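You operate a simulated robot arm through the tools that you are given. There is no shell and no other tool.

The job below is to be done with a simulated robot arm. You get a single attempt, and the scene is never put back.

Task
Fold up the flat carton in the jig and pack the charger in it.
Fine: press with the block, put the block back, lay the grey foam on the charger. Set down upright: press block.

Only the result counts: the job must be done as asked and must still hold three seconds after the hand-in. Knocking over, shifting, dropping, spilling or breaking anything else fails it. Flat cloth is picked up by pressing the open fingertips on it (5 to 10 N) and closing them slowly along it; thin cloth reads only 2 to 8 mm in the jaws.

Robot
A 7-joint arm with a two-finger parallel gripper, fixed in place. Base frame: the origin is on the floor under the middle of its stand, x ahead of it, y to its left, z up; the work surface is at about z = 903. Lengths are in mm, angles in rad, forces in N, time in s.
It reaches about 1372 mm from its shoulder. Its first joint turns from -2.601 to 2.601 rad. Payload 3.43 kg.
The TCP is the grasp point between the finger pads, 30 mm short of the fingertips. In the tool frame z runs along the fingers and y along their closing line. The gripper opens to 94 mm. The fingers are 28 mm wide and 10 mm thick; the gripper's body (50 by 96 mm) begins 55 mm behind the TCP.
Orientation is that of the tool frame in the base frame, as [roll, pitch, yaw] about the fixed x, y, z axes, in that order (R = Rz(yaw) Ry(pitch) Rx(roll)). With the fingers straight down and closing along the base's y, the tool's x points along the base's -x, its y along +y and its z along -z.

Tools
- The arm moves only by the tool drive_tool. Its argument "moves" is a list of rows, each a list of 7 numbers: the closure, from 0 (fully open) to 1 (shut), then the shift along the base's x, y, z in mm, then the turn, a rotation vector about the base's x, y, z in rad. In form: [[hand, dx, dy, dz, rx, ry, rz], ...]. A call has 1 to 20 rows; each row is the pose to reach, as a shift and turn from the pose commanded when the call began. Each row takes 0.2 s and may step no farther than 50 mm and 0.15 rad from the row before; otherwise, or with a gripper value out of range, the whole call is refused. A pose out of reach is approached as far as the arm can. The call stops where the force on the tool passes 50 N (or 10 N more than at its start, if that is more) or the arm is blocked; 0.2 s more then pass. The fingers move at their own pace (about 45 mm/s each) and stop on an object; they squeeze with about 23 N. The grip force told is the motor's: it shows also when the fingers shut on nothing. Time passes only in rows, and 0.2 s behind the last, so rows that repeat a pose let the fingers close. It gives the time, the measured TCP pose, the force on the tool (base axes), the opening and the grip force at its end, in the units of the frame above (readings bear some noise), with the torque about the TCP (base axes, N m) and any sound that the robot's microphone picked up.
- Cameras (640 x 400 px; columns grow to the right, rows downward): "scene" is fixed at [401.1, -649.5, 1477.5]; the picture's right is [0.77, -0.64, 0.00], its down [-0.29, -0.35, -0.89] and it looks along [0.57, 0.68, -0.46] (base axes); focal length 322 px, centre (320, 200). "wrist" rides on the gripper at [76, 14, -102] in the tool frame; the picture's right is [-0.18, 0.98, 0.00], its down [-0.75, -0.14, -0.64] and it looks along [-0.63, -0.12, 0.77] (tool axes); focal length 243 px, centre (320, 200). There is no depth. A picture from a camera that has moved, and an enlarged one, comes with that camera's place and axes in the base frame and with its lens.
- camera(camera): a new picture of that camera. No time passes.
- close_up(camera, box): a new picture of the part [left, top, right, bottom] of that camera's present view, enlarged. No time passes.
- sign_off(): hands the job in; it is judged then, once.

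Places have to be worked out from the pictures, the camera data and where the tool is seen. Open the gripper and draw the arm clear of the work before you hand the job in, unless the task says otherwise.

The tools are called after "Request:" as a command line: name --pt "numbers of a row" for each row, then --argument value for the rest, lists and objects as JSON in quotes. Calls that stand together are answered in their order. drive_tool: Moves the arm, as the interface text tells. Its arguments: {"type":"object","properties":{"moves":{"type":"array"}},"required":["moves"]} The other tools are called the same way: camera (camera) takes a picture; close_up (camera, box) takes an enlarged picture of a part of a camera's view; sign_off () hands the job in.

At the start:

```text
t: 0.0
eef_pos: [901.3, 402.3, 1228.7]
tool_rot: [-3.14, 0.001, 3.141]
wrist_force: [0.6, -0.1, 0.0]
wrist_torque: [0.0, 0.02, 0.0]
opening: 94.0
grip_force: 0.1
```

scene: 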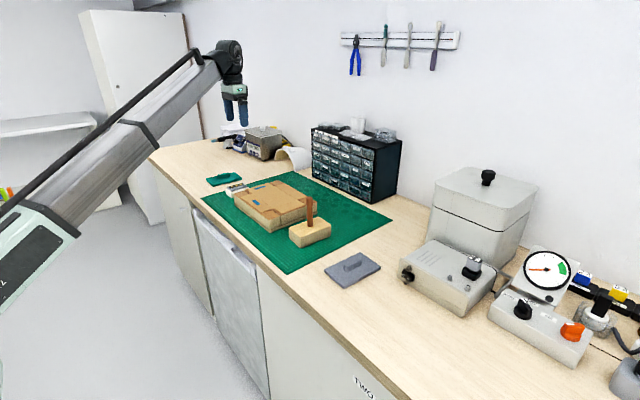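
wrist: 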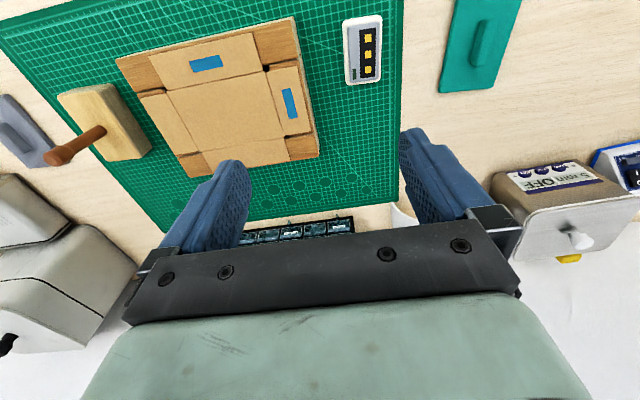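

The pictures show the flat carton in a wooden jig on a green mat, a press block with a peg handle, a charger (white with yellow ports), and grey and green pads. I take enlarged views before moving.

Request:
close_up --camera "scene" --box '[190, 120, 410, 300]'

Request:
close_up --camera "wrist" --box '[0, 0, 400, 240]'

Request:
close_up --camera "wrist" --box '[300, 0, 640, 260]'

Request:
close_up --camera "scene" --box '[390, 160, 640, 400]'

```text
2.22 times, centred on (300, 210) of scene
camera zoom: at [401.1, -649.5, 1477.5], right [0.77, -0.64, 0.0], down [-0.29, -0.35, -0.89], along [0.57, 0.68, -0.46], focal length 716 px, centre (364, 178)
```

zoom: 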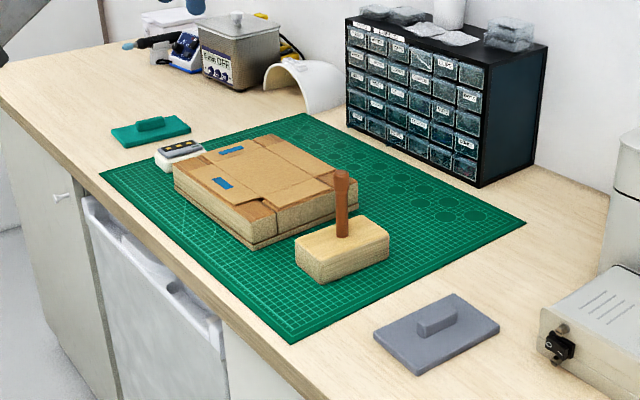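

```text
1.60 times, centred on (200, 120) of wrist
camera zoom: at [825.9, 416.0, 1332.0], right [0.18, 0.98, 0.0], down [0.75, -0.14, 0.64], along [0.63, -0.12, -0.77], focal length 388 px, centre (512, 328)
```

zoom: 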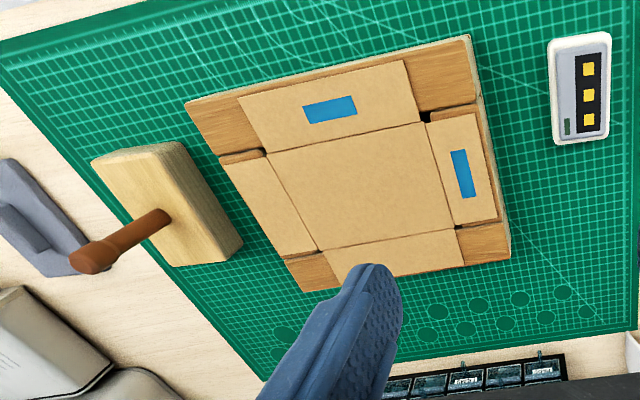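

```text
1.54 times, centred on (470, 130) of wrist
camera zoom: at [825.9, 416.0, 1332.0], right [0.18, 0.98, 0.0], down [0.75, -0.14, 0.64], along [0.63, -0.12, -0.77], focal length 373 px, centre (89, 308)
```

zoom: 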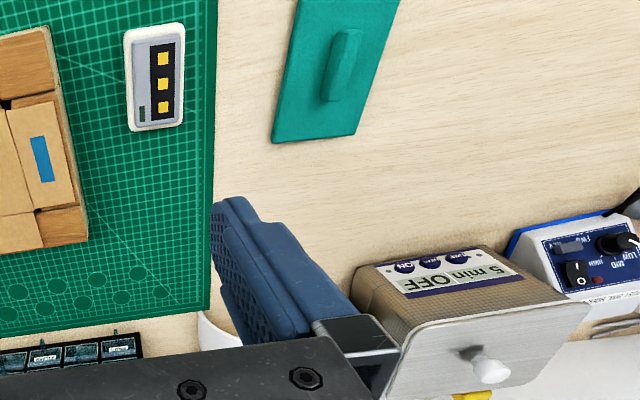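

```text
1.67 times, centred on (515, 280) of scene
camera zoom: at [401.1, -649.5, 1477.5], right [0.77, -0.64, 0.0], down [-0.29, -0.35, -0.89], along [0.57, 0.68, -0.46], focal length 537 px, centre (-5, 67)
```

zoom: 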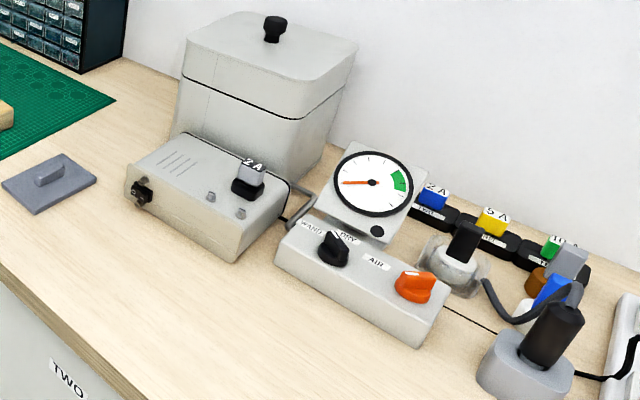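

The carton centre panel looks to be about 100 (x) by 148 (y) mm around (938, 252), the block near (920, 47) and the charger near (894, 465). I move the hand back and to the right at the same height, for a centred view of the block and jig.

Request:
drive_tool --pt "0 -20 -30 0 0 0 0" --pt "0 -40 -60 0 0 0 0" --pt "0 -60 -90 0 0 0 0" --pt "0 -80 -120 0 0 0 0" --pt "0 -100 -150 0 0 0 0" --pt "0 -120 -180 0 0 0 0" --pt "0 -140 -210 0 0 0 0" --pt "0 -160 -240 0 0 0 0" --pt "0 -180 -270 0 0 0 0" --pt "0 -180 -270 0 0 0 0"

Request:
camera --camera "wrist"

Request:
camera --camera "scene"

```text
t: 2.0
eef_pos: [754.3, 142.4, 1183.8]
tool_rot: [3.129, 0.063, 3.136]
wrist_force: [3.6, -2.9, -5.6]
wrist_torque: [0.41, -0.04, 0.34]
opening: 93.7
grip_force: 0.0
out of reach, approached as far as the arm can: row 2, 3, 4, 5, 6, 7, 8, 9
stopped in row 9: the force on the tool passed its limit at 53 N (the readings are from after the stop); the commanded pose is now the measured one
```

```text
taken
camera wrist: at [671.6, 155.7, 1280.8], right [0.19, 0.98, 0.03], down [0.71, -0.15, 0.69], along [0.68, -0.11, -0.73], focal length 243 px, centre (320, 200)
```

wrist: 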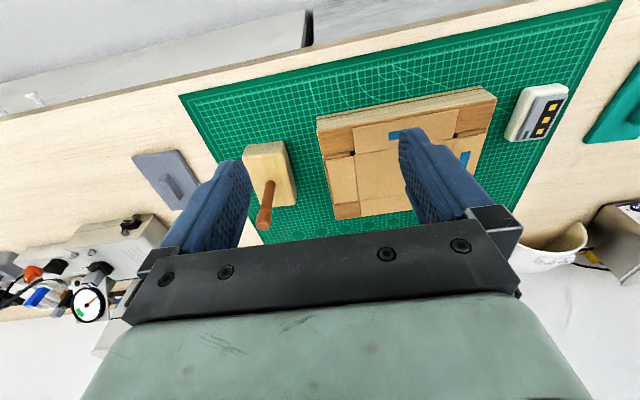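

```text
taken
```

scene: 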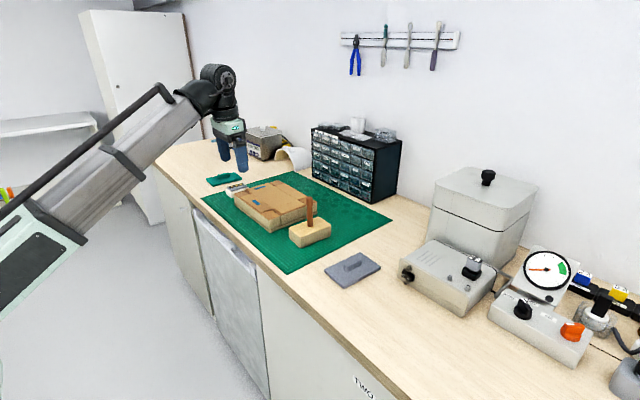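

That pose is too close in for fingers-down, so the arm stopped and tilted slightly. I move back forward and up, squaring the tool, staying well above everything.

Request:
drive_tool --pt "0 15 0 5 0 0.005 0" --pt "0 35 0 10 -0.002 0.012 0.001" --pt "0 60 0 20 -0.005 0.025 0.002" --pt "0 85 0 30 -0.008 0.038 0.003" --pt "0 110 0 40 -0.01 0.05 0.004" --pt "0 135 -5 46 -0.0126 0.063 0.0056" --pt "0 150 -12 46 -0.0126 0.063 0.0056" --pt "0 150 -12 46 -0.0126 0.063 0.0056" --pt "0 150 -12 46 -0.0126 0.063 0.0056"

Request:
camera --camera "wrist"

```text
t: 2.8
eef_pos: [812.1, 142.2, 1202.6]
tool_rot: [3.13, 0.052, 3.13]
wrist_force: [8.1, 0.5, -10.2]
wrist_torque: [0.01, -0.03, -0.04]
opening: 93.9
grip_force: 0.0
out of reach, approached as far as the arm can: row 4
stopped in row 4: the force on the tool passed its limit at 53 N (the readings are from after the stop); the commanded pose is now the measured one
```

```text
taken
camera wrist: at [731.0, 155.4, 1300.5], right [0.19, 0.98, 0.02], down [0.72, -0.16, 0.68], along [0.67, -0.12, -0.74], focal length 243 px, centre (320, 200)
```

wrist: 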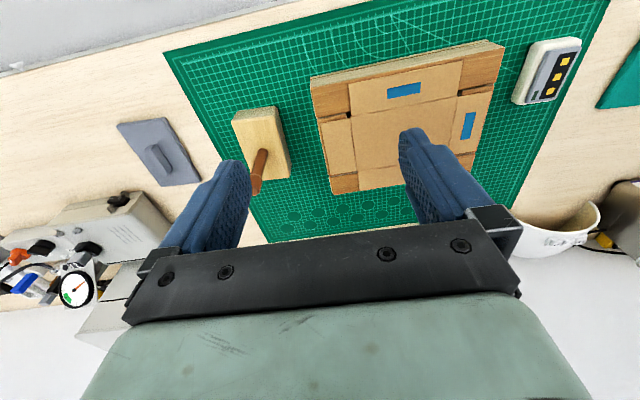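

The stops look like inertial jolts near the inner edge of reach. I go outwards to x about 910 in small slow steps.

Request:
drive_tool --pt "0 5 0 2 0 0 0" --pt "0 10 0 4 0 0 0" --pt "0 16 0 6 0 0.004 0" --pt "0 22 0 8 0 0.008 0" --pt "0 28 0 10 -0.002 0.012 0.001" --pt "0 34 0 12 -0.003 0.016 0.002" --pt "0 40 0 14 -0.004 0.02 0.003" --pt "0 46 0 16 -0.005 0.024 0.004" --pt "0 52 0 18 -0.006 0.028 0.005" --pt "0 58 0 20 -0.007 0.032 0.006" --pt "0 64 0 22 -0.008 0.036 0.007" --pt "0 70 0 24 -0.009 0.04 0.008" --pt "0 76 0 25 -0.01 0.044 0.009" --pt "0 82 0 26 -0.011 0.048 0.01" --pt "0 88 0 27 -0.0116 0.052 0.0116" --pt "0 94 0 27 -0.0116 0.052 0.0116" --pt "0 98 0 27 -0.0116 0.052 0.0116" --pt "0 98 0 27 -0.0116 0.052 0.0116"

Request:
camera --camera "wrist"

```text
t: 4.0
eef_pos: [838.3, 143.2, 1210.1]
tool_rot: [3.13, 0.045, 3.13]
wrist_force: [8.0, 0.4, -12.6]
wrist_torque: [-0.01, -0.11, -0.04]
opening: 93.8
grip_force: 0.1
stopped in row 5: the force on the tool passed its limit at 51 N (the readings are from after the stop); the commanded pose is now the measured one
```

```text
taken
camera wrist: at [758.5, 156.5, 1310.7], right [0.2, 0.98, 0.02], down [0.72, -0.16, 0.67], along [0.66, -0.12, -0.74], focal length 243 px, centre (320, 200)
```

wrist: 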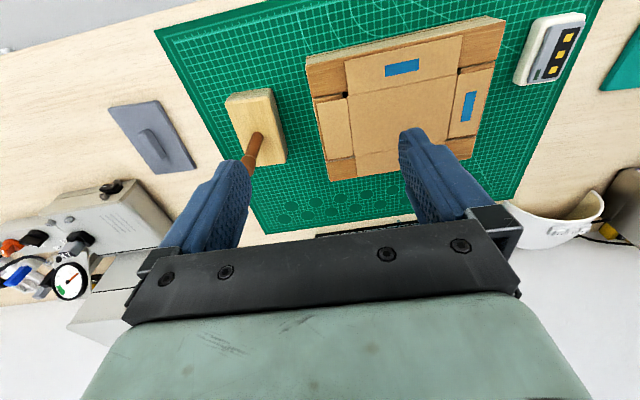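

I hold still a second to see whether the force reading settles.

Request:
drive_tool --pt "0 0 0 0 0 0 0" --pt "0 0 0 0 0 0 0" --pt "0 0 0 0 0 0 0" --pt "0 0 0 0 0 0 0"

Request:
camera --camera "scene"

```text
t: 5.0
eef_pos: [838.6, 142.8, 1210.9]
tool_rot: [3.132, 0.043, 3.129]
wrist_force: [14.8, 4.1, -27.1]
wrist_torque: [-0.4, -0.66, -0.3]
opening: 93.9
grip_force: 0.0
```

```text
taken
```

scene: 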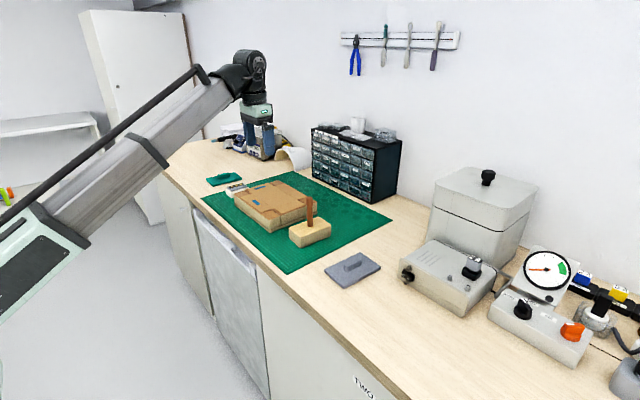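

The static force suggests the hand is pressing on its own forearm at this close-in, fully bent pose. I tilt the fingers slightly outward (negative turn about y) while moving outward to relieve it.

Request:
drive_tool --pt "0 0 0 0 0 -0.02 0" --pt "0 3 0 0 0 -0.04 0" --pt "0 6 0 0 0 -0.06 0" --pt "0 10 0 0 0 -0.08 0" --pt "0 15 0 0 0 -0.1 0" --pt "0 15 0 0 0 -0.1 0"

```text
t: 6.4
eef_pos: [854.6, 142.2, 1210.8]
tool_rot: [3.128, 0.144, 3.131]
wrist_force: [0.8, -0.5, 0.6]
wrist_torque: [0.01, -0.03, 0.01]
opening: 94.3
grip_force: 0.1
```

The force is gone. I now go out to about x = 955 and a bit lower, gradually squaring the tool.

Request:
drive_tool --pt "0 15 0 0 0 0 0" --pt "0 30 0 -4 0 0 0" --pt "0 45 0 -10 0 0 0" --pt "0 60 0 -16 0 0.02 0" --pt "0 75 0 -22 -0.004 0.05 0.003" --pt "0 90 0 -28 -0.008 0.08 0.006" --pt "0 100 0 -30 -0.012 0.11 0.009" --pt "0 100 0 -30 -0.0136 0.144 0.0106" --pt "0 100 0 -30 -0.0136 0.144 0.0106"

Request:
camera --camera "wrist"

```text
t: 8.4
eef_pos: [952.8, 143.4, 1181.8]
tool_rot: [-3.14, -0.003, -3.141]
wrist_force: [0.4, 0.5, -0.7]
wrist_torque: [0.01, -0.04, 0.0]
opening: 94.1
grip_force: 0.0
```

```text
taken
camera wrist: at [877.9, 157.2, 1284.3], right [0.18, 0.98, 0.0], down [0.75, -0.14, 0.64], along [0.63, -0.12, -0.77], focal length 243 px, centre (320, 200)
```

wrist: 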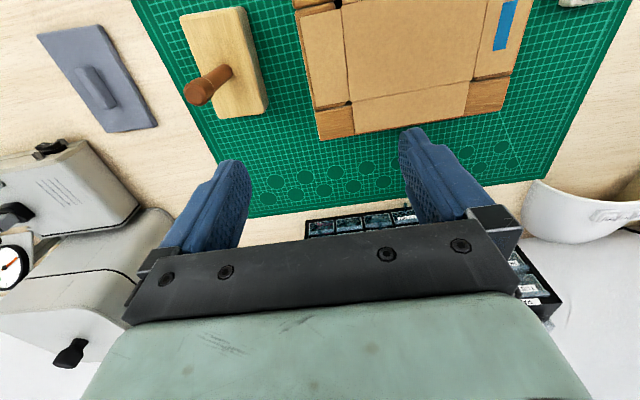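

The tool is square and the force is zero. I enlarge the block, pad and jig regions to measure them.

Request:
close_up --camera "wrist" --box '[20, 0, 300, 175]'

Request:
close_up --camera "wrist" --box '[280, 0, 560, 175]'

Request:
close_up --camera "scene" --box '[270, 180, 390, 300]'

Request:
close_up --camera "scene" --box '[200, 160, 340, 250]'

```text
2.29 times, centred on (160, 88) of wrist
camera zoom: at [877.9, 157.2, 1284.3], right [0.18, 0.98, 0.0], down [0.75, -0.14, 0.64], along [0.63, -0.12, -0.77], focal length 555 px, centre (686, 457)
```

zoom: 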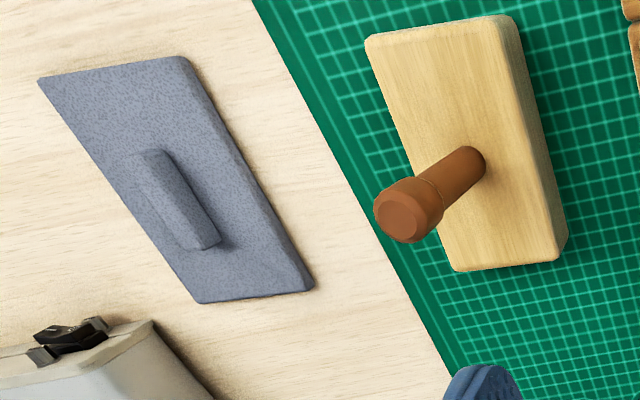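

```text
2.29 times, centred on (420, 88) of wrist
camera zoom: at [877.9, 157.2, 1284.3], right [0.18, 0.98, 0.0], down [0.75, -0.14, 0.64], along [0.63, -0.12, -0.77], focal length 555 px, centre (91, 457)
```

zoom: 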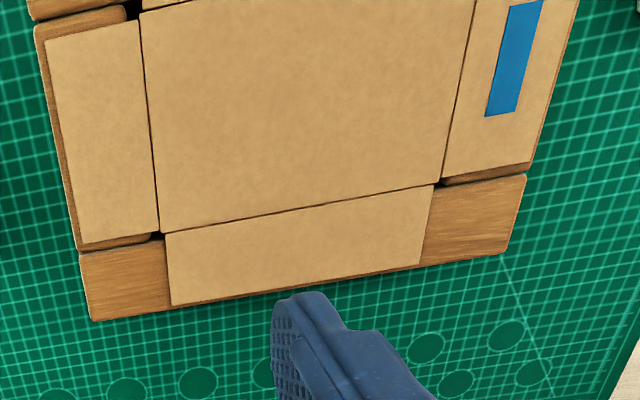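

```text
3.33 times, centred on (330, 240) of scene
camera zoom: at [401.1, -649.5, 1477.5], right [0.77, -0.64, 0.0], down [-0.29, -0.35, -0.89], along [0.57, 0.68, -0.46], focal length 1074 px, centre (287, 67)
```

zoom: 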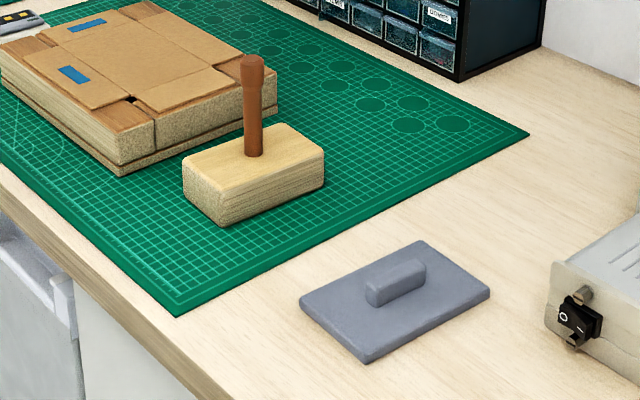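

```text
4.44 times, centred on (270, 205) of scene
camera zoom: at [401.1, -649.5, 1477.5], right [0.77, -0.64, 0.0], down [-0.29, -0.35, -0.89], along [0.57, 0.68, -0.46], focal length 1432 px, centre (542, 178)
```

zoom: 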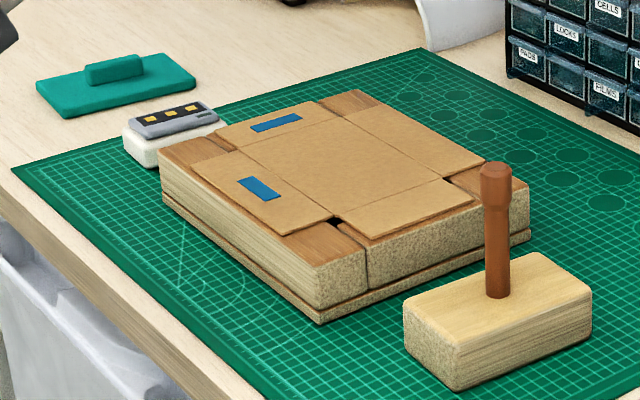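

I zoom in tighter on the jig's corner and the block from the scene camera to pin down heights.

Request:
close_up --camera "scene" --box '[225, 175, 315, 240]'

Request:
close_up --camera "scene" --box '[280, 190, 340, 255]'

Request:
close_up --camera "scene" --box '[195, 160, 265, 210]'

```text
6.15 times, centred on (270, 208) of scene
camera zoom: at [401.1, -649.5, 1477.5], right [0.77, -0.64, 0.0], down [-0.29, -0.35, -0.89], along [0.57, 0.68, -0.46], focal length 1984 px, centre (628, 154)
```

zoom: 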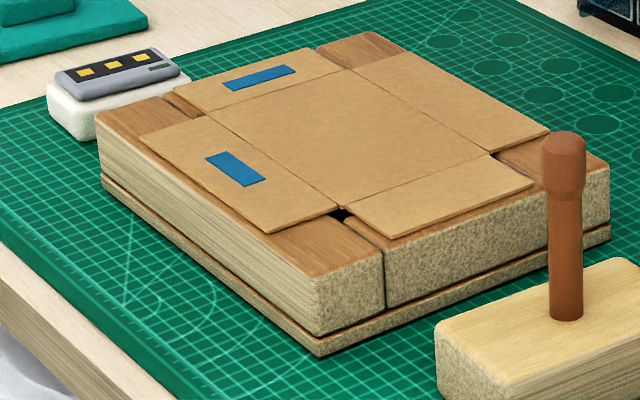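

```text
6.15 times, centred on (310, 222) of scene
camera zoom: at [401.1, -649.5, 1477.5], right [0.77, -0.64, 0.0], down [-0.29, -0.35, -0.89], along [0.57, 0.68, -0.46], focal length 1984 px, centre (382, 62)
```

zoom: 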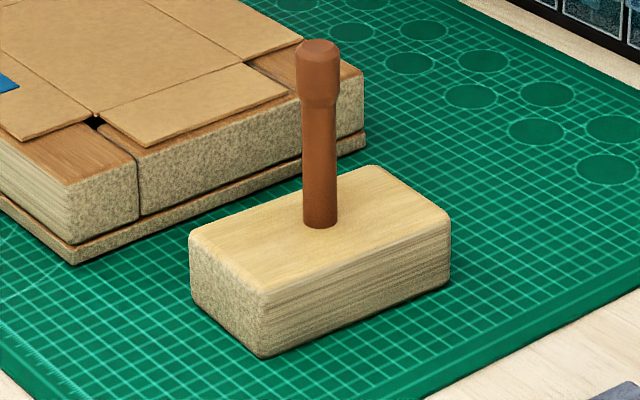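

```text
8.00 times, centred on (230, 185) of scene
camera zoom: at [401.1, -649.5, 1477.5], right [0.77, -0.64, 0.0], down [-0.29, -0.35, -0.89], along [0.57, 0.68, -0.46], focal length 2578 px, centre (1040, 320)
```

zoom: 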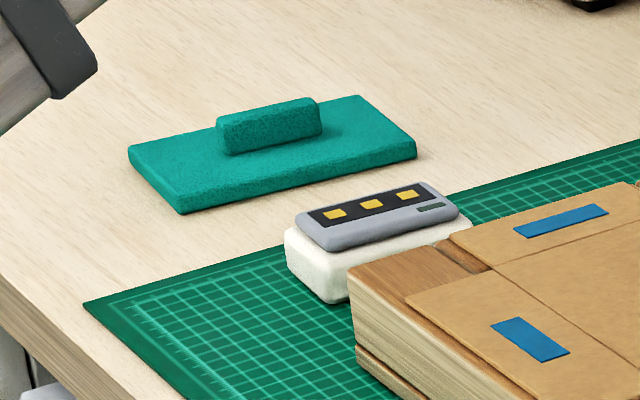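

From the pictures: block about 116 by 65 mm with its long side along x, peg near (927, 26) with its top at z about 1044; the carton's centre panel is about 102 (x) by 152 (y), so the block must be turned 90 degrees. I first test that turn in free air.

Request:
drive_tool --pt "0 0 0 0 0 0 0.12" --pt "0 0 0 0 0 0 0.24" --pt "0 0 0 0 0 0 0.36" --pt "0 0 0 0 0 0 0.48" --pt "0 0 0 0 0 0 0.6" --pt "0 0 0 0 0 0 0.72" --pt "0 0 0 0 0 0 0.84" --pt "0 0 0 0 0 0 0.96" --pt "0 0 0 0 0 0 1.08" --pt "0 0 0 0 0 0 1.2" --pt "0 0 0 0 0 0 1.32" --pt "0 0 0 0 0 0 1.44" --pt "0 0 0 0 0 0 1.56" --pt "0 0 0 0 0 0 1.56"

Request:
camera --camera "wrist"

Request:
camera --camera "scene"

```text
t: 11.4
eef_pos: [953.6, 143.5, 1180.8]
tool_rot: [-3.139, 0.0, -1.58]
wrist_force: [-0.3, -0.6, 0.8]
wrist_torque: [-0.01, -0.02, 0.0]
opening: 94.3
grip_force: 0.0
```

```text
taken
camera wrist: at [938.7, 66.1, 1284.2], right [-0.98, 0.19, 0.0], down [0.15, 0.75, 0.64], along [0.13, 0.63, -0.77], focal length 243 px, centre (320, 200)
```

wrist: 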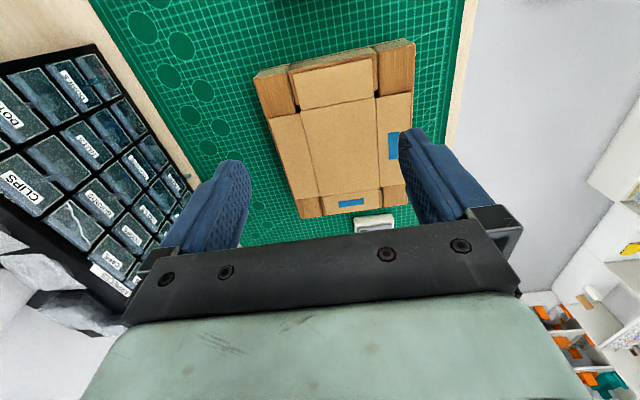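

```text
taken
```

scene: 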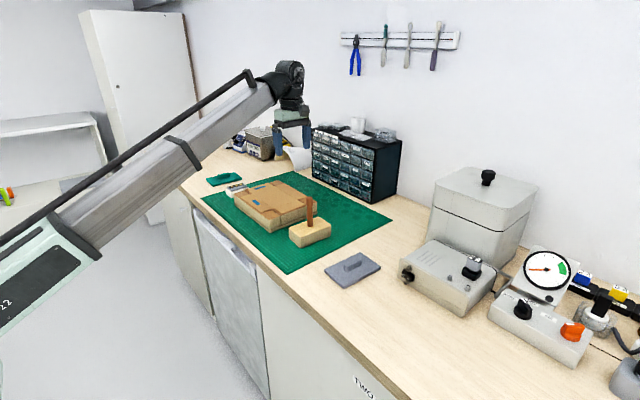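

The 90-degree turn is within reach. I turn back and move to hover above the peg at about (926, 24), fingertips well above its top.

Request:
drive_tool --pt "0 0 -5 0 0 0 -0.12" --pt "0 0 -10 0 0 0 -0.24" --pt "0 0 -20 0 0 0 -0.36" --pt "0 0 -30 0 0 0 -0.48" --pt "0 0 -40 0 0 0 -0.6" --pt "0 0 -50 0 0 0 -0.72" --pt "0 -5 -60 0 0 0 -0.84" --pt "0 -10 -70 0 0 0 -0.96" --pt "0 -15 -80 -5 0 0 -1.08" --pt "0 -20 -90 -10 0 0 -1.2" --pt "0 -24 -100 -15 0 0 -1.32" --pt "0 -27 -110 -22 0 0 -1.44" --pt "0 -27.6 -119.5 -30 -0.001 0 -1.56" --pt "0 -27.6 -119.5 -40 -0.002 0 -1.56" --pt "0 -27.6 -119.5 -50 -0.002 0 -1.56" --pt "0 -27.6 -119.5 -50 -0.002 0 -1.56"

Request:
camera --camera "wrist"

Request:
camera --camera "scene"

```text
t: 14.8
eef_pos: [925.1, 23.1, 1131.1]
tool_rot: [-3.139, -0.002, 3.141]
wrist_force: [-0.3, 0.1, -0.2]
wrist_torque: [0.01, 0.0, -0.01]
opening: 94.0
grip_force: 0.1
```

```text
taken
camera wrist: at [850.2, 36.9, 1233.8], right [0.18, 0.98, 0.0], down [0.75, -0.14, 0.64], along [0.63, -0.12, -0.77], focal length 243 px, centre (320, 200)
```

wrist: 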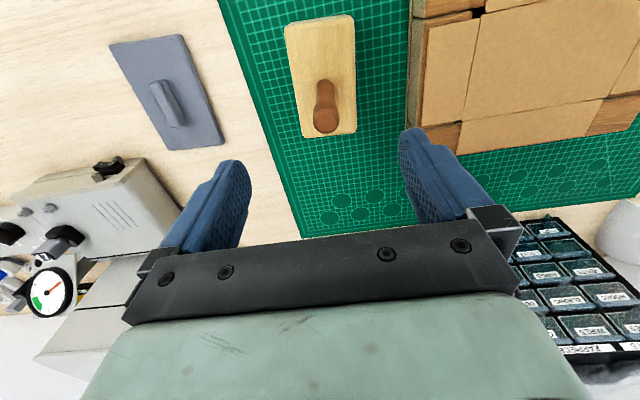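

```text
taken
```

scene: 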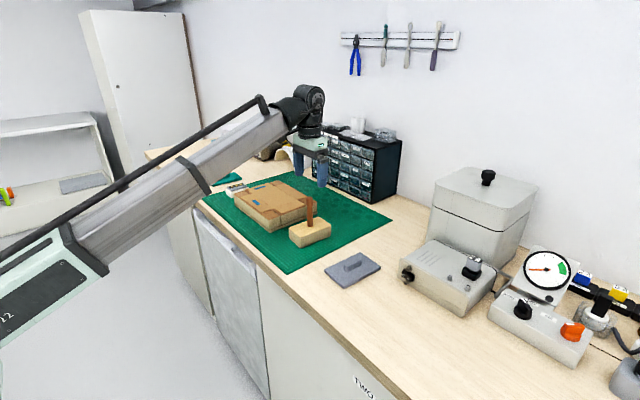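

The peg lies near the hand's axis. I zoom in to refine its centre.

Request:
close_up --camera "wrist" --box '[260, 0, 400, 150]'

Request:
close_up --camera "scene" --box '[270, 130, 350, 255]'

```text
2.67 times, centred on (330, 75) of wrist
camera zoom: at [850.2, 36.9, 1233.8], right [0.18, 0.98, 0.0], down [0.75, -0.14, 0.64], along [0.63, -0.12, -0.77], focal length 647 px, centre (293, 533)
```

zoom: 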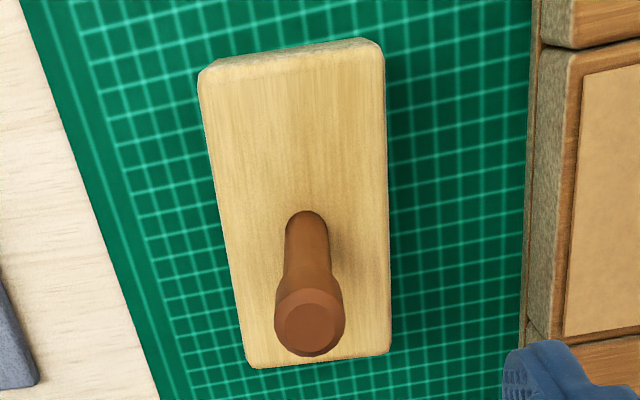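

```text
3.20 times, centred on (310, 192) of scene
camera zoom: at [401.1, -649.5, 1477.5], right [0.77, -0.64, 0.0], down [-0.29, -0.35, -0.89], along [0.57, 0.68, -0.46], focal length 1031 px, centre (352, 224)
```

zoom: 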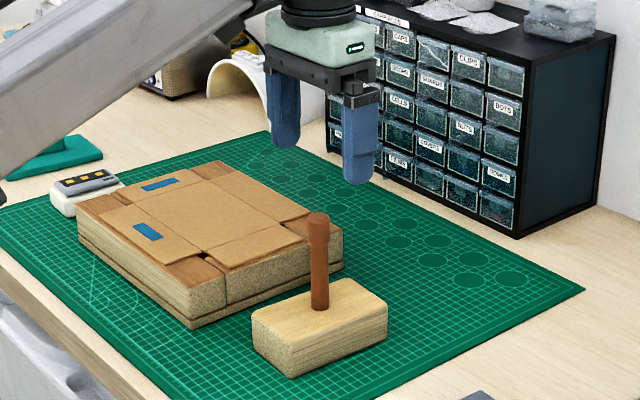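

The peg is about (928, 27) and the block's yaw about -0.067 rad. I descend so the pads straddle the peg's head (TCP z about 1026), hand still open.

Request:
drive_tool --pt "0 1 1 -15 0 0 0" --pt "0 2 2 -30 0 0 0" --pt "0 3 3.4 -45 0 0 0" --pt "0 3 3.4 -60 0 0 0" --pt "0 3 3.4 -75 0 0 0" --pt "0 3 3.4 -90 0 0 0" --pt "0 3 3.4 -100 0 0 0" --pt "0 3 3.4 -105 0 0 0" --pt "0 3 3.4 -105 0 0 0"

Request:
camera --camera "wrist"

Request:
close_up --camera "scene" --box '[270, 150, 350, 250]'

```text
t: 16.8
eef_pos: [928.0, 27.0, 1025.9]
tool_rot: [-3.139, -0.004, -3.142]
wrist_force: [-0.4, 0.0, 0.4]
wrist_torque: [-0.02, 0.02, 0.01]
opening: 93.8
grip_force: 0.1
```

```text
taken
camera wrist: at [852.6, 40.6, 1129.2], right [0.18, 0.98, 0.0], down [0.75, -0.14, 0.64], along [0.63, -0.12, -0.77], focal length 243 px, centre (320, 200)
```

wrist: 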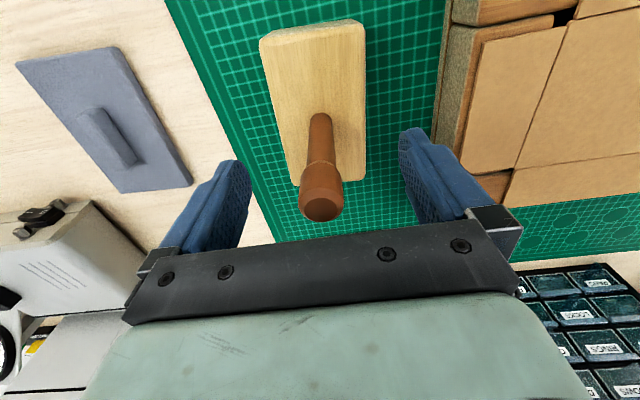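

```text
4.00 times, centred on (310, 200) of scene
camera zoom: at [401.1, -649.5, 1477.5], right [0.77, -0.64, 0.0], down [-0.29, -0.35, -0.89], along [0.57, 0.68, -0.46], focal length 1289 px, centre (360, 200)
```

zoom: 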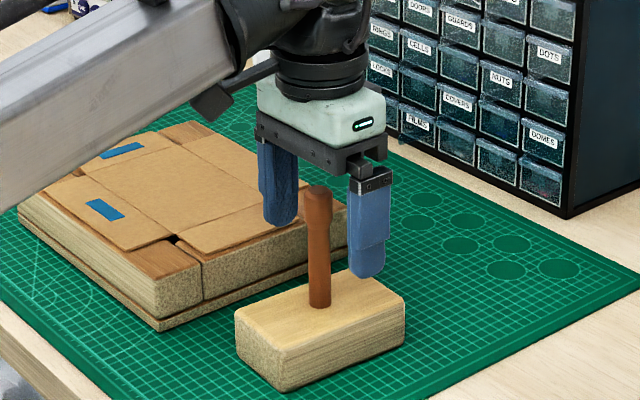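

The peg is centred between the pads within about 1 mm. I close on it.

Request:
drive_tool --pt "0.2 -1 1 0 0 0 0" --pt "0.4 -1 1 0 0 0 0" --pt "0.6 -1 1 0 0 0 0" --pt "0.7 -1 1 0 0 0 0" --pt "0.8 -1 1 0 0 0 0" --pt "0.9 -1 1 0 0 0 0" --pt "1 -1 1 0 0 0 0" --pt "1 -1 1 0 0 0 0"

Request:
close_up --camera "scene" --box '[270, 150, 350, 250]'

Request:
camera --camera "wrist"

```text
t: 18.6
eef_pos: [926.7, 27.5, 1026.7]
tool_rot: [-3.137, -0.003, -3.141]
wrist_force: [-0.2, 1.7, 0.4]
wrist_torque: [0.24, 0.05, -0.09]
opening: 19.0
grip_force: 23.4
```

```text
4.00 times, centred on (310, 200) of scene
camera zoom: at [401.1, -649.5, 1477.5], right [0.77, -0.64, 0.0], down [-0.29, -0.35, -0.89], along [0.57, 0.68, -0.46], focal length 1289 px, centre (360, 200)
```

zoom: 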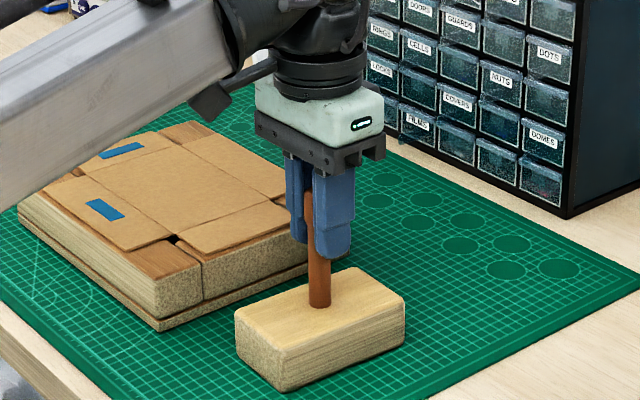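

```text
taken
camera wrist: at [851.9, 41.7, 1129.3], right [0.18, 0.98, 0.0], down [0.75, -0.14, 0.64], along [0.63, -0.12, -0.77], focal length 243 px, centre (320, 200)
```

wrist: 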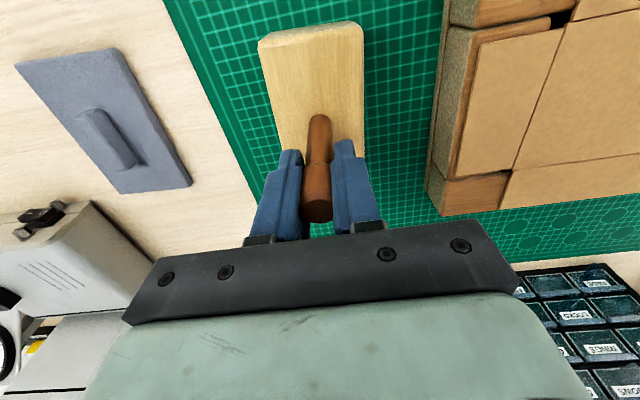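

The peg is held (19 mm, 23 N). I lift straight up about 80 mm and check.

Request:
drive_tool --pt "1 0 0 3 0 0 0" --pt "1 0 0 8 0 0 0" --pt "1 0 0 16 0 0 0" --pt "1 0 0 26 0 0 0" --pt "1 0 0 38 0 0 0" --pt "1 0 0 50 0 0 0" --pt "1 0 0 62 0 0 0" --pt "1 0 0 74 0 0 0" --pt "1 0 0 80 0 0 0" --pt "1 0 0 80 0 0 0"

Request:
close_up --camera "scene" --box '[250, 110, 370, 260]'

Request:
camera --camera "wrist"

```text
t: 20.8
eef_pos: [926.9, 28.3, 1106.8]
tool_rot: [-3.137, -0.002, 3.141]
wrist_force: [-1.3, -0.8, -3.5]
wrist_torque: [0.04, 0.01, -0.01]
opening: 18.9
grip_force: 23.3
```

```text
2.67 times, centred on (310, 185) of scene
camera zoom: at [401.1, -649.5, 1477.5], right [0.77, -0.64, 0.0], down [-0.29, -0.35, -0.89], along [0.57, 0.68, -0.46], focal length 860 px, centre (347, 240)
```

zoom: 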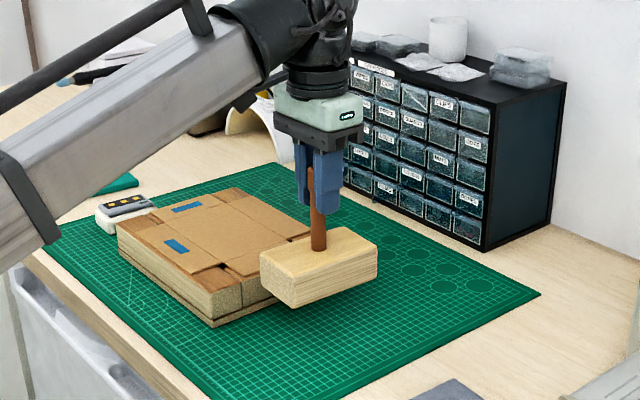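

```text
taken
camera wrist: at [851.7, 42.2, 1209.1], right [0.18, 0.98, 0.0], down [0.75, -0.14, 0.64], along [0.63, -0.12, -0.77], focal length 243 px, centre (320, 200)
```

wrist: 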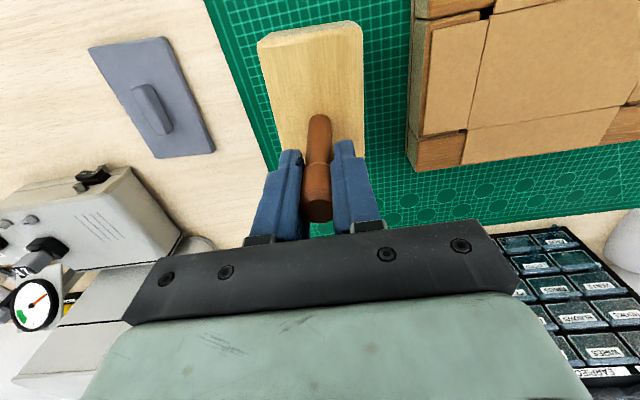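

The block hangs level (about 3.5 N). I carry it over the carton centre (941, 252) while turning it by 1.638 rad, bottom clear of the jig.

Request:
drive_tool --pt "1 0 4 0 0 0 0.04" --pt "1 0 12 0 0 0 0.12" --pt "1 1 24 0 0 0 0.22" --pt "1 2 38 0 0 0 0.32" --pt "1 3 52 0 0 0 0.43" --pt "1 4 67 0 0 0 0.54" --pt "1 5 82 0 0 0 0.65" --pt "1 6 97 0 0 0 0.76" --pt "1 7 112 0 0 0 0.87" --pt "1 8 127 0 0 0 0.98" --pt "1 9 142 0 0 0 1.09" --pt "1 10 157 0 0 0 1.2" --pt "1 11 172 0 0 0 1.3" --pt "1 12 187 0 0 0 1.4" --pt "1 13 201 0 0 0 1.49" --pt "1 14 212 0 0 0 1.57" --pt "1 14 220 0 0 0 1.61" --pt "1 14 224 0 0 0 1.638" --pt "1 14 224 0 0 0 1.638" --pt "1 14 224 0 0 0 1.638"

Request:
camera --camera "wrist"

Request:
close_up --camera "scene" --box '[210, 110, 350, 250]'

```text
t: 25.0
eef_pos: [943.3, 251.5, 1105.1]
tool_rot: [-3.138, -0.002, -1.501]
wrist_force: [0.2, 0.3, -2.7]
wrist_torque: [-0.03, 0.03, 0.01]
opening: 19.1
grip_force: 23.0
```

```text
taken
camera wrist: at [933.7, 174.5, 1208.3], right [-0.99, 0.12, 0.0], down [0.09, 0.76, 0.64], along [0.08, 0.64, -0.77], focal length 243 px, centre (320, 200)
```

wrist: 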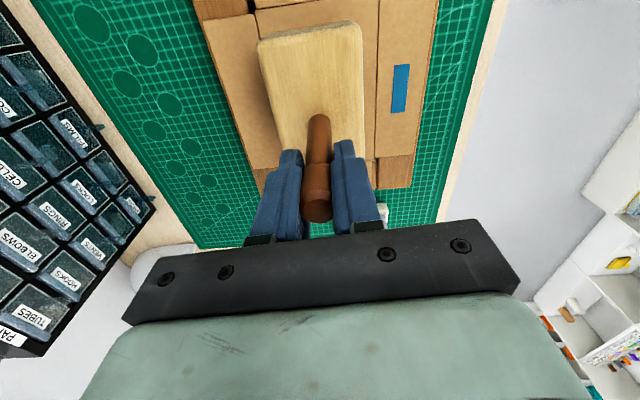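

```text
2.86 times, centred on (280, 180) of scene
camera zoom: at [401.1, -649.5, 1477.5], right [0.77, -0.64, 0.0], down [-0.29, -0.35, -0.89], along [0.57, 0.68, -0.46], focal length 921 px, centre (434, 257)
```

zoom: 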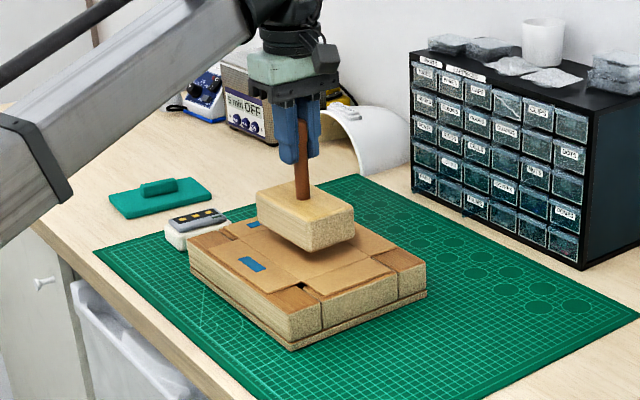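

I zoom into the wrist view to check the block's alignment with the carton creases.

Request:
close_up --camera "wrist" --box '[180, 0, 460, 200]'

Request:
close_up --camera "scene" --box '[225, 165, 315, 240]'

```text
2.00 times, centred on (320, 100) of wrist
camera zoom: at [933.7, 174.5, 1208.3], right [-0.99, 0.12, 0.0], down [0.09, 0.76, 0.64], along [0.08, 0.64, -0.77], focal length 485 px, centre (320, 400)
```

zoom: 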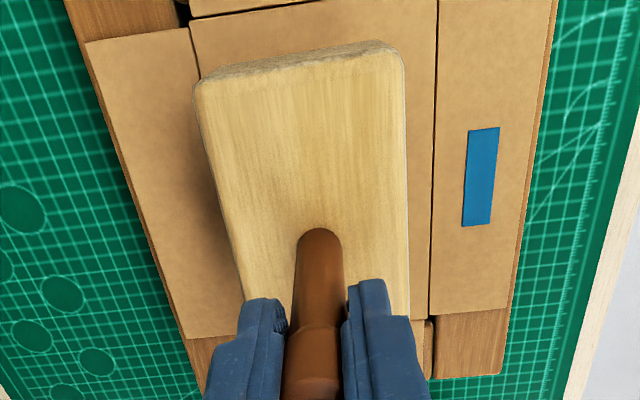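

```text
5.33 times, centred on (270, 202) of scene
camera zoom: at [401.1, -649.5, 1477.5], right [0.77, -0.64, 0.0], down [-0.29, -0.35, -0.89], along [0.57, 0.68, -0.46], focal length 1719 px, centre (587, 187)
```

zoom: 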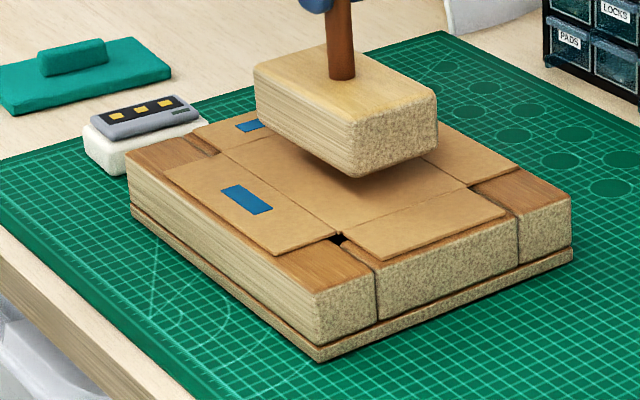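

The panel spans about x 886–989, y 178–330 and the block centre is at about (942, 250), so I shift (-4, +3) and lower toward the carton, then press slowly while watching the force.

Request:
drive_tool --pt "1 -2 1.5 0 0 0 0" --pt "1 -4 3 0 0 0 0" --pt "1 -4 3 -8 0 0 0" --pt "1 -4 3 -16 0 0 0" --pt "1 -4 3 -22 0 0 0" --pt "1 -4 3 -27 0 0 0" --pt "1 -4 3 -27 0 0 0"

Request:
camera --camera "wrist"

Request:
close_up --camera "scene" --box '[225, 165, 315, 240]'

```text
t: 26.6
eef_pos: [938.3, 256.7, 1077.6]
tool_rot: [-3.14, -0.003, -1.502]
wrist_force: [-1.2, 0.4, 2.5]
wrist_torque: [0.16, 0.25, 0.01]
opening: 18.7
grip_force: 23.3
```

```text
taken
camera wrist: at [929.0, 178.1, 1181.4], right [-0.99, 0.12, 0.0], down [0.09, 0.76, 0.64], along [0.08, 0.64, -0.77], focal length 243 px, centre (320, 200)
```

wrist: 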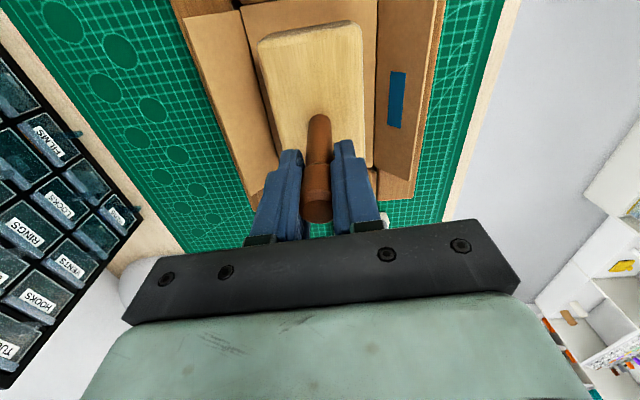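

```text
5.33 times, centred on (270, 202) of scene
camera zoom: at [401.1, -649.5, 1477.5], right [0.77, -0.64, 0.0], down [-0.29, -0.35, -0.89], along [0.57, 0.68, -0.46], focal length 1719 px, centre (587, 187)
```

zoom: 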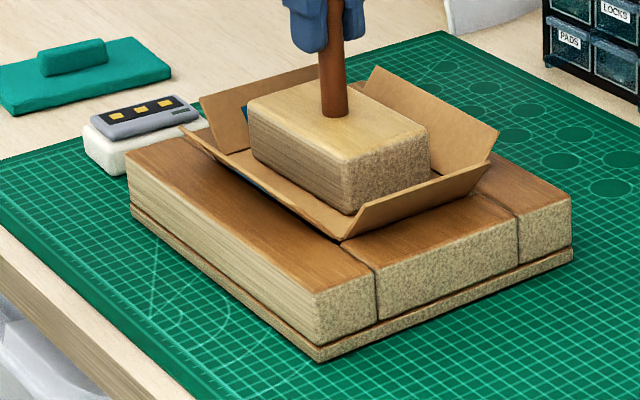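

The flaps are already swinging up around the block with low force. I continue pressing down slowly.

Request:
drive_tool --pt "1 0 0 -4 0 0 0" --pt "1 0 0 -8 0 0 0" --pt "1 0 0 -12 0 0 0" --pt "1 0 0 -16 0 0 0" --pt "1 0 0 -20 0 0 0" --pt "1 0 0 -20 0 0 0"

Request:
close_up --camera "scene" --box '[225, 165, 315, 240]'

Request:
camera --camera "wrist"

```text
t: 28.0
eef_pos: [938.5, 255.0, 1058.2]
tool_rot: [-3.137, -0.001, -1.502]
wrist_force: [-0.2, 0.0, -3.2]
wrist_torque: [0.0, 0.01, -0.04]
opening: 18.7
grip_force: 23.0
```

```text
5.33 times, centred on (270, 202) of scene
camera zoom: at [401.1, -649.5, 1477.5], right [0.77, -0.64, 0.0], down [-0.29, -0.35, -0.89], along [0.57, 0.68, -0.46], focal length 1719 px, centre (587, 187)
```

zoom: 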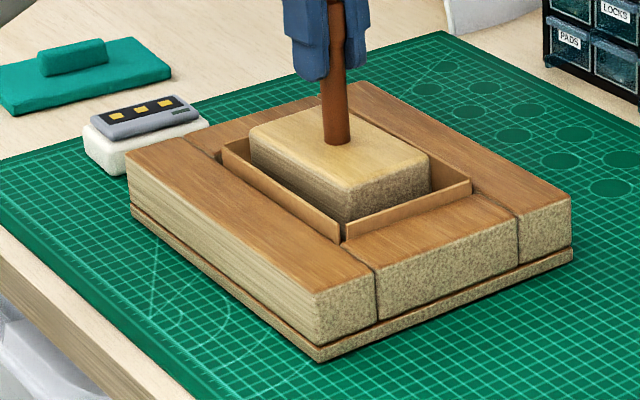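

```text
taken
camera wrist: at [928.4, 177.8, 1161.6], right [-0.99, 0.12, 0.0], down [0.09, 0.76, 0.64], along [0.08, 0.64, -0.77], focal length 243 px, centre (320, 200)
```

wrist: 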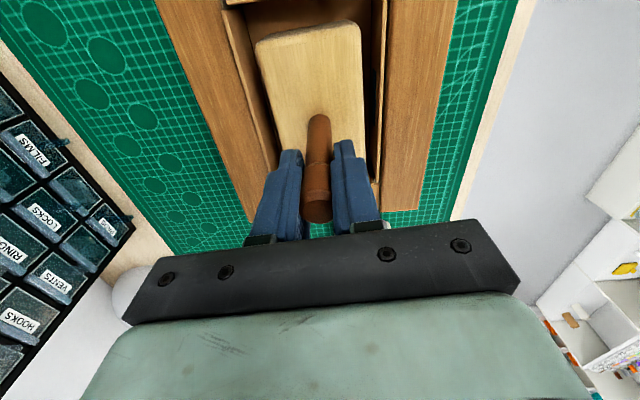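

The four walls now stand vertical, and the block's weight is free again, so it has not yet bottomed. I go on down in small steps until it presses on the floor.

Request:
drive_tool --pt "1 0 0 -3 0 0 0" --pt "1 0 0 -6 0 0 0" --pt "1 0 0 -9 0 0 0" --pt "1 0 0 -12 0 0 0" --pt "1 0 0 -12 0 0 0"

Request:
close_up --camera "scene" --box '[225, 165, 315, 240]'

```text
t: 29.2
eef_pos: [936.8, 255.3, 1046.6]
tool_rot: [-3.139, -0.002, -1.502]
wrist_force: [0.4, -0.4, -3.7]
wrist_torque: [-0.03, -0.03, 0.01]
opening: 18.9
grip_force: 22.6
```

```text
5.33 times, centred on (270, 202) of scene
camera zoom: at [401.1, -649.5, 1477.5], right [0.77, -0.64, 0.0], down [-0.29, -0.35, -0.89], along [0.57, 0.68, -0.46], focal length 1719 px, centre (587, 187)
```

zoom: 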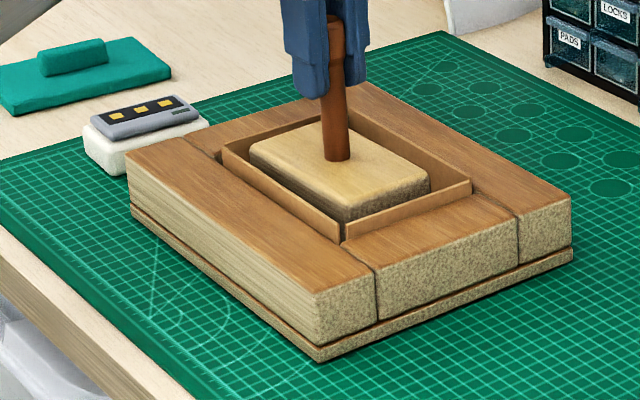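

The carton is seated and the block still hangs free inside. I lower further in 2 mm steps to press the floor firmly.

Request:
drive_tool --pt "1 0 0 -2 0 0 0" --pt "1 0 0 -4 0 0 0" --pt "1 0 0 -6 0 0 0" --pt "1 0 0 -8 0 0 0" --pt "1 0 0 -8 0 0 0"

```text
t: 30.4
eef_pos: [937.1, 255.5, 1040.7]
tool_rot: [-3.136, -0.003, -1.501]
wrist_force: [-0.3, 0.7, 18.8]
wrist_torque: [-0.02, 0.38, -0.16]
opening: 19.0
grip_force: 22.6
```

It is now pressing with about 20 N. I push 2 mm more and hold a moment, then release the pressure.

Request:
drive_tool --pt "1 0 0 -1 0 0 0" --pt "1 0 0 -2 0 0 0" --pt "1 0 0 -2 0 0 0" --pt "1 0 0 -2 0 0 0"

Request:
close_up --camera "scene" --box '[225, 165, 315, 240]'

```text
t: 31.4
eef_pos: [938.7, 254.4, 1037.6]
tool_rot: [-3.136, 0.0, -1.502]
wrist_force: [1.6, -0.8, 17.2]
wrist_torque: [-0.04, 0.2, -0.09]
opening: 18.8
grip_force: 22.9
```

```text
5.33 times, centred on (270, 202) of scene
camera zoom: at [401.1, -649.5, 1477.5], right [0.77, -0.64, 0.0], down [-0.29, -0.35, -0.89], along [0.57, 0.68, -0.46], focal length 1719 px, centre (587, 187)
```

zoom: 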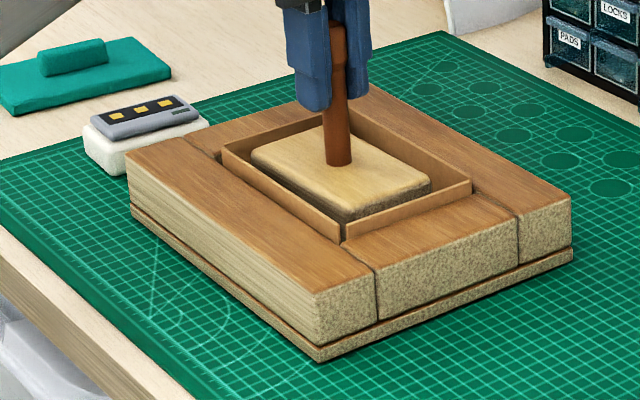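

Pressed; the grip may have slid down the peg by about 3 mm. I lift the block straight up out of the carton and check that the walls stay standing.

Request:
drive_tool --pt "1 0 0 3 0 0 0" --pt "1 0 0 8 0 0 0" --pt "1 0 0 16 0 0 0" --pt "1 0 0 26 0 0 0" --pt "1 0 0 36 0 0 0" --pt "1 0 0 48 0 0 0" --pt "1 0 0 60 0 0 0" --pt "1 0 0 68 0 0 0" --pt "1 0 0 72 0 0 0" --pt "1 0 0 72 0 0 0"

Request:
close_up --camera "scene" --box '[215, 120, 325, 240]'

Request:
camera --camera "wrist"

```text
t: 33.6
eef_pos: [937.7, 254.1, 1108.8]
tool_rot: [-3.137, -0.002, -1.503]
wrist_force: [-0.2, 0.1, -3.8]
wrist_torque: [-0.02, -0.02, 0.0]
opening: 18.9
grip_force: 22.9
```

```text
3.33 times, centred on (270, 180) of scene
camera zoom: at [401.1, -649.5, 1477.5], right [0.77, -0.64, 0.0], down [-0.29, -0.35, -0.89], along [0.57, 0.68, -0.46], focal length 1074 px, centre (487, 267)
```

zoom: 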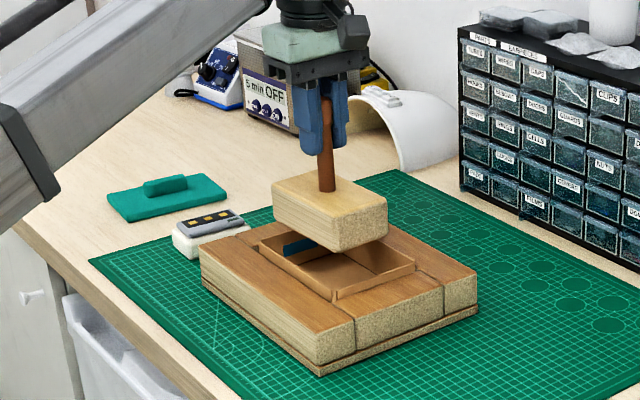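

```text
taken
camera wrist: at [928.9, 177.7, 1211.6], right [-0.99, 0.12, 0.0], down [0.09, 0.76, 0.64], along [0.08, 0.64, -0.77], focal length 243 px, centre (320, 200)
```

wrist: 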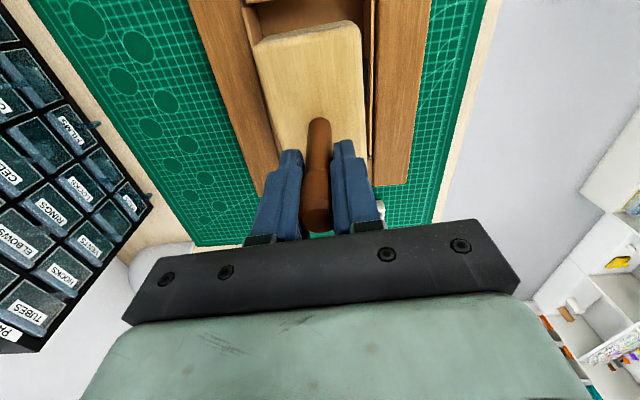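

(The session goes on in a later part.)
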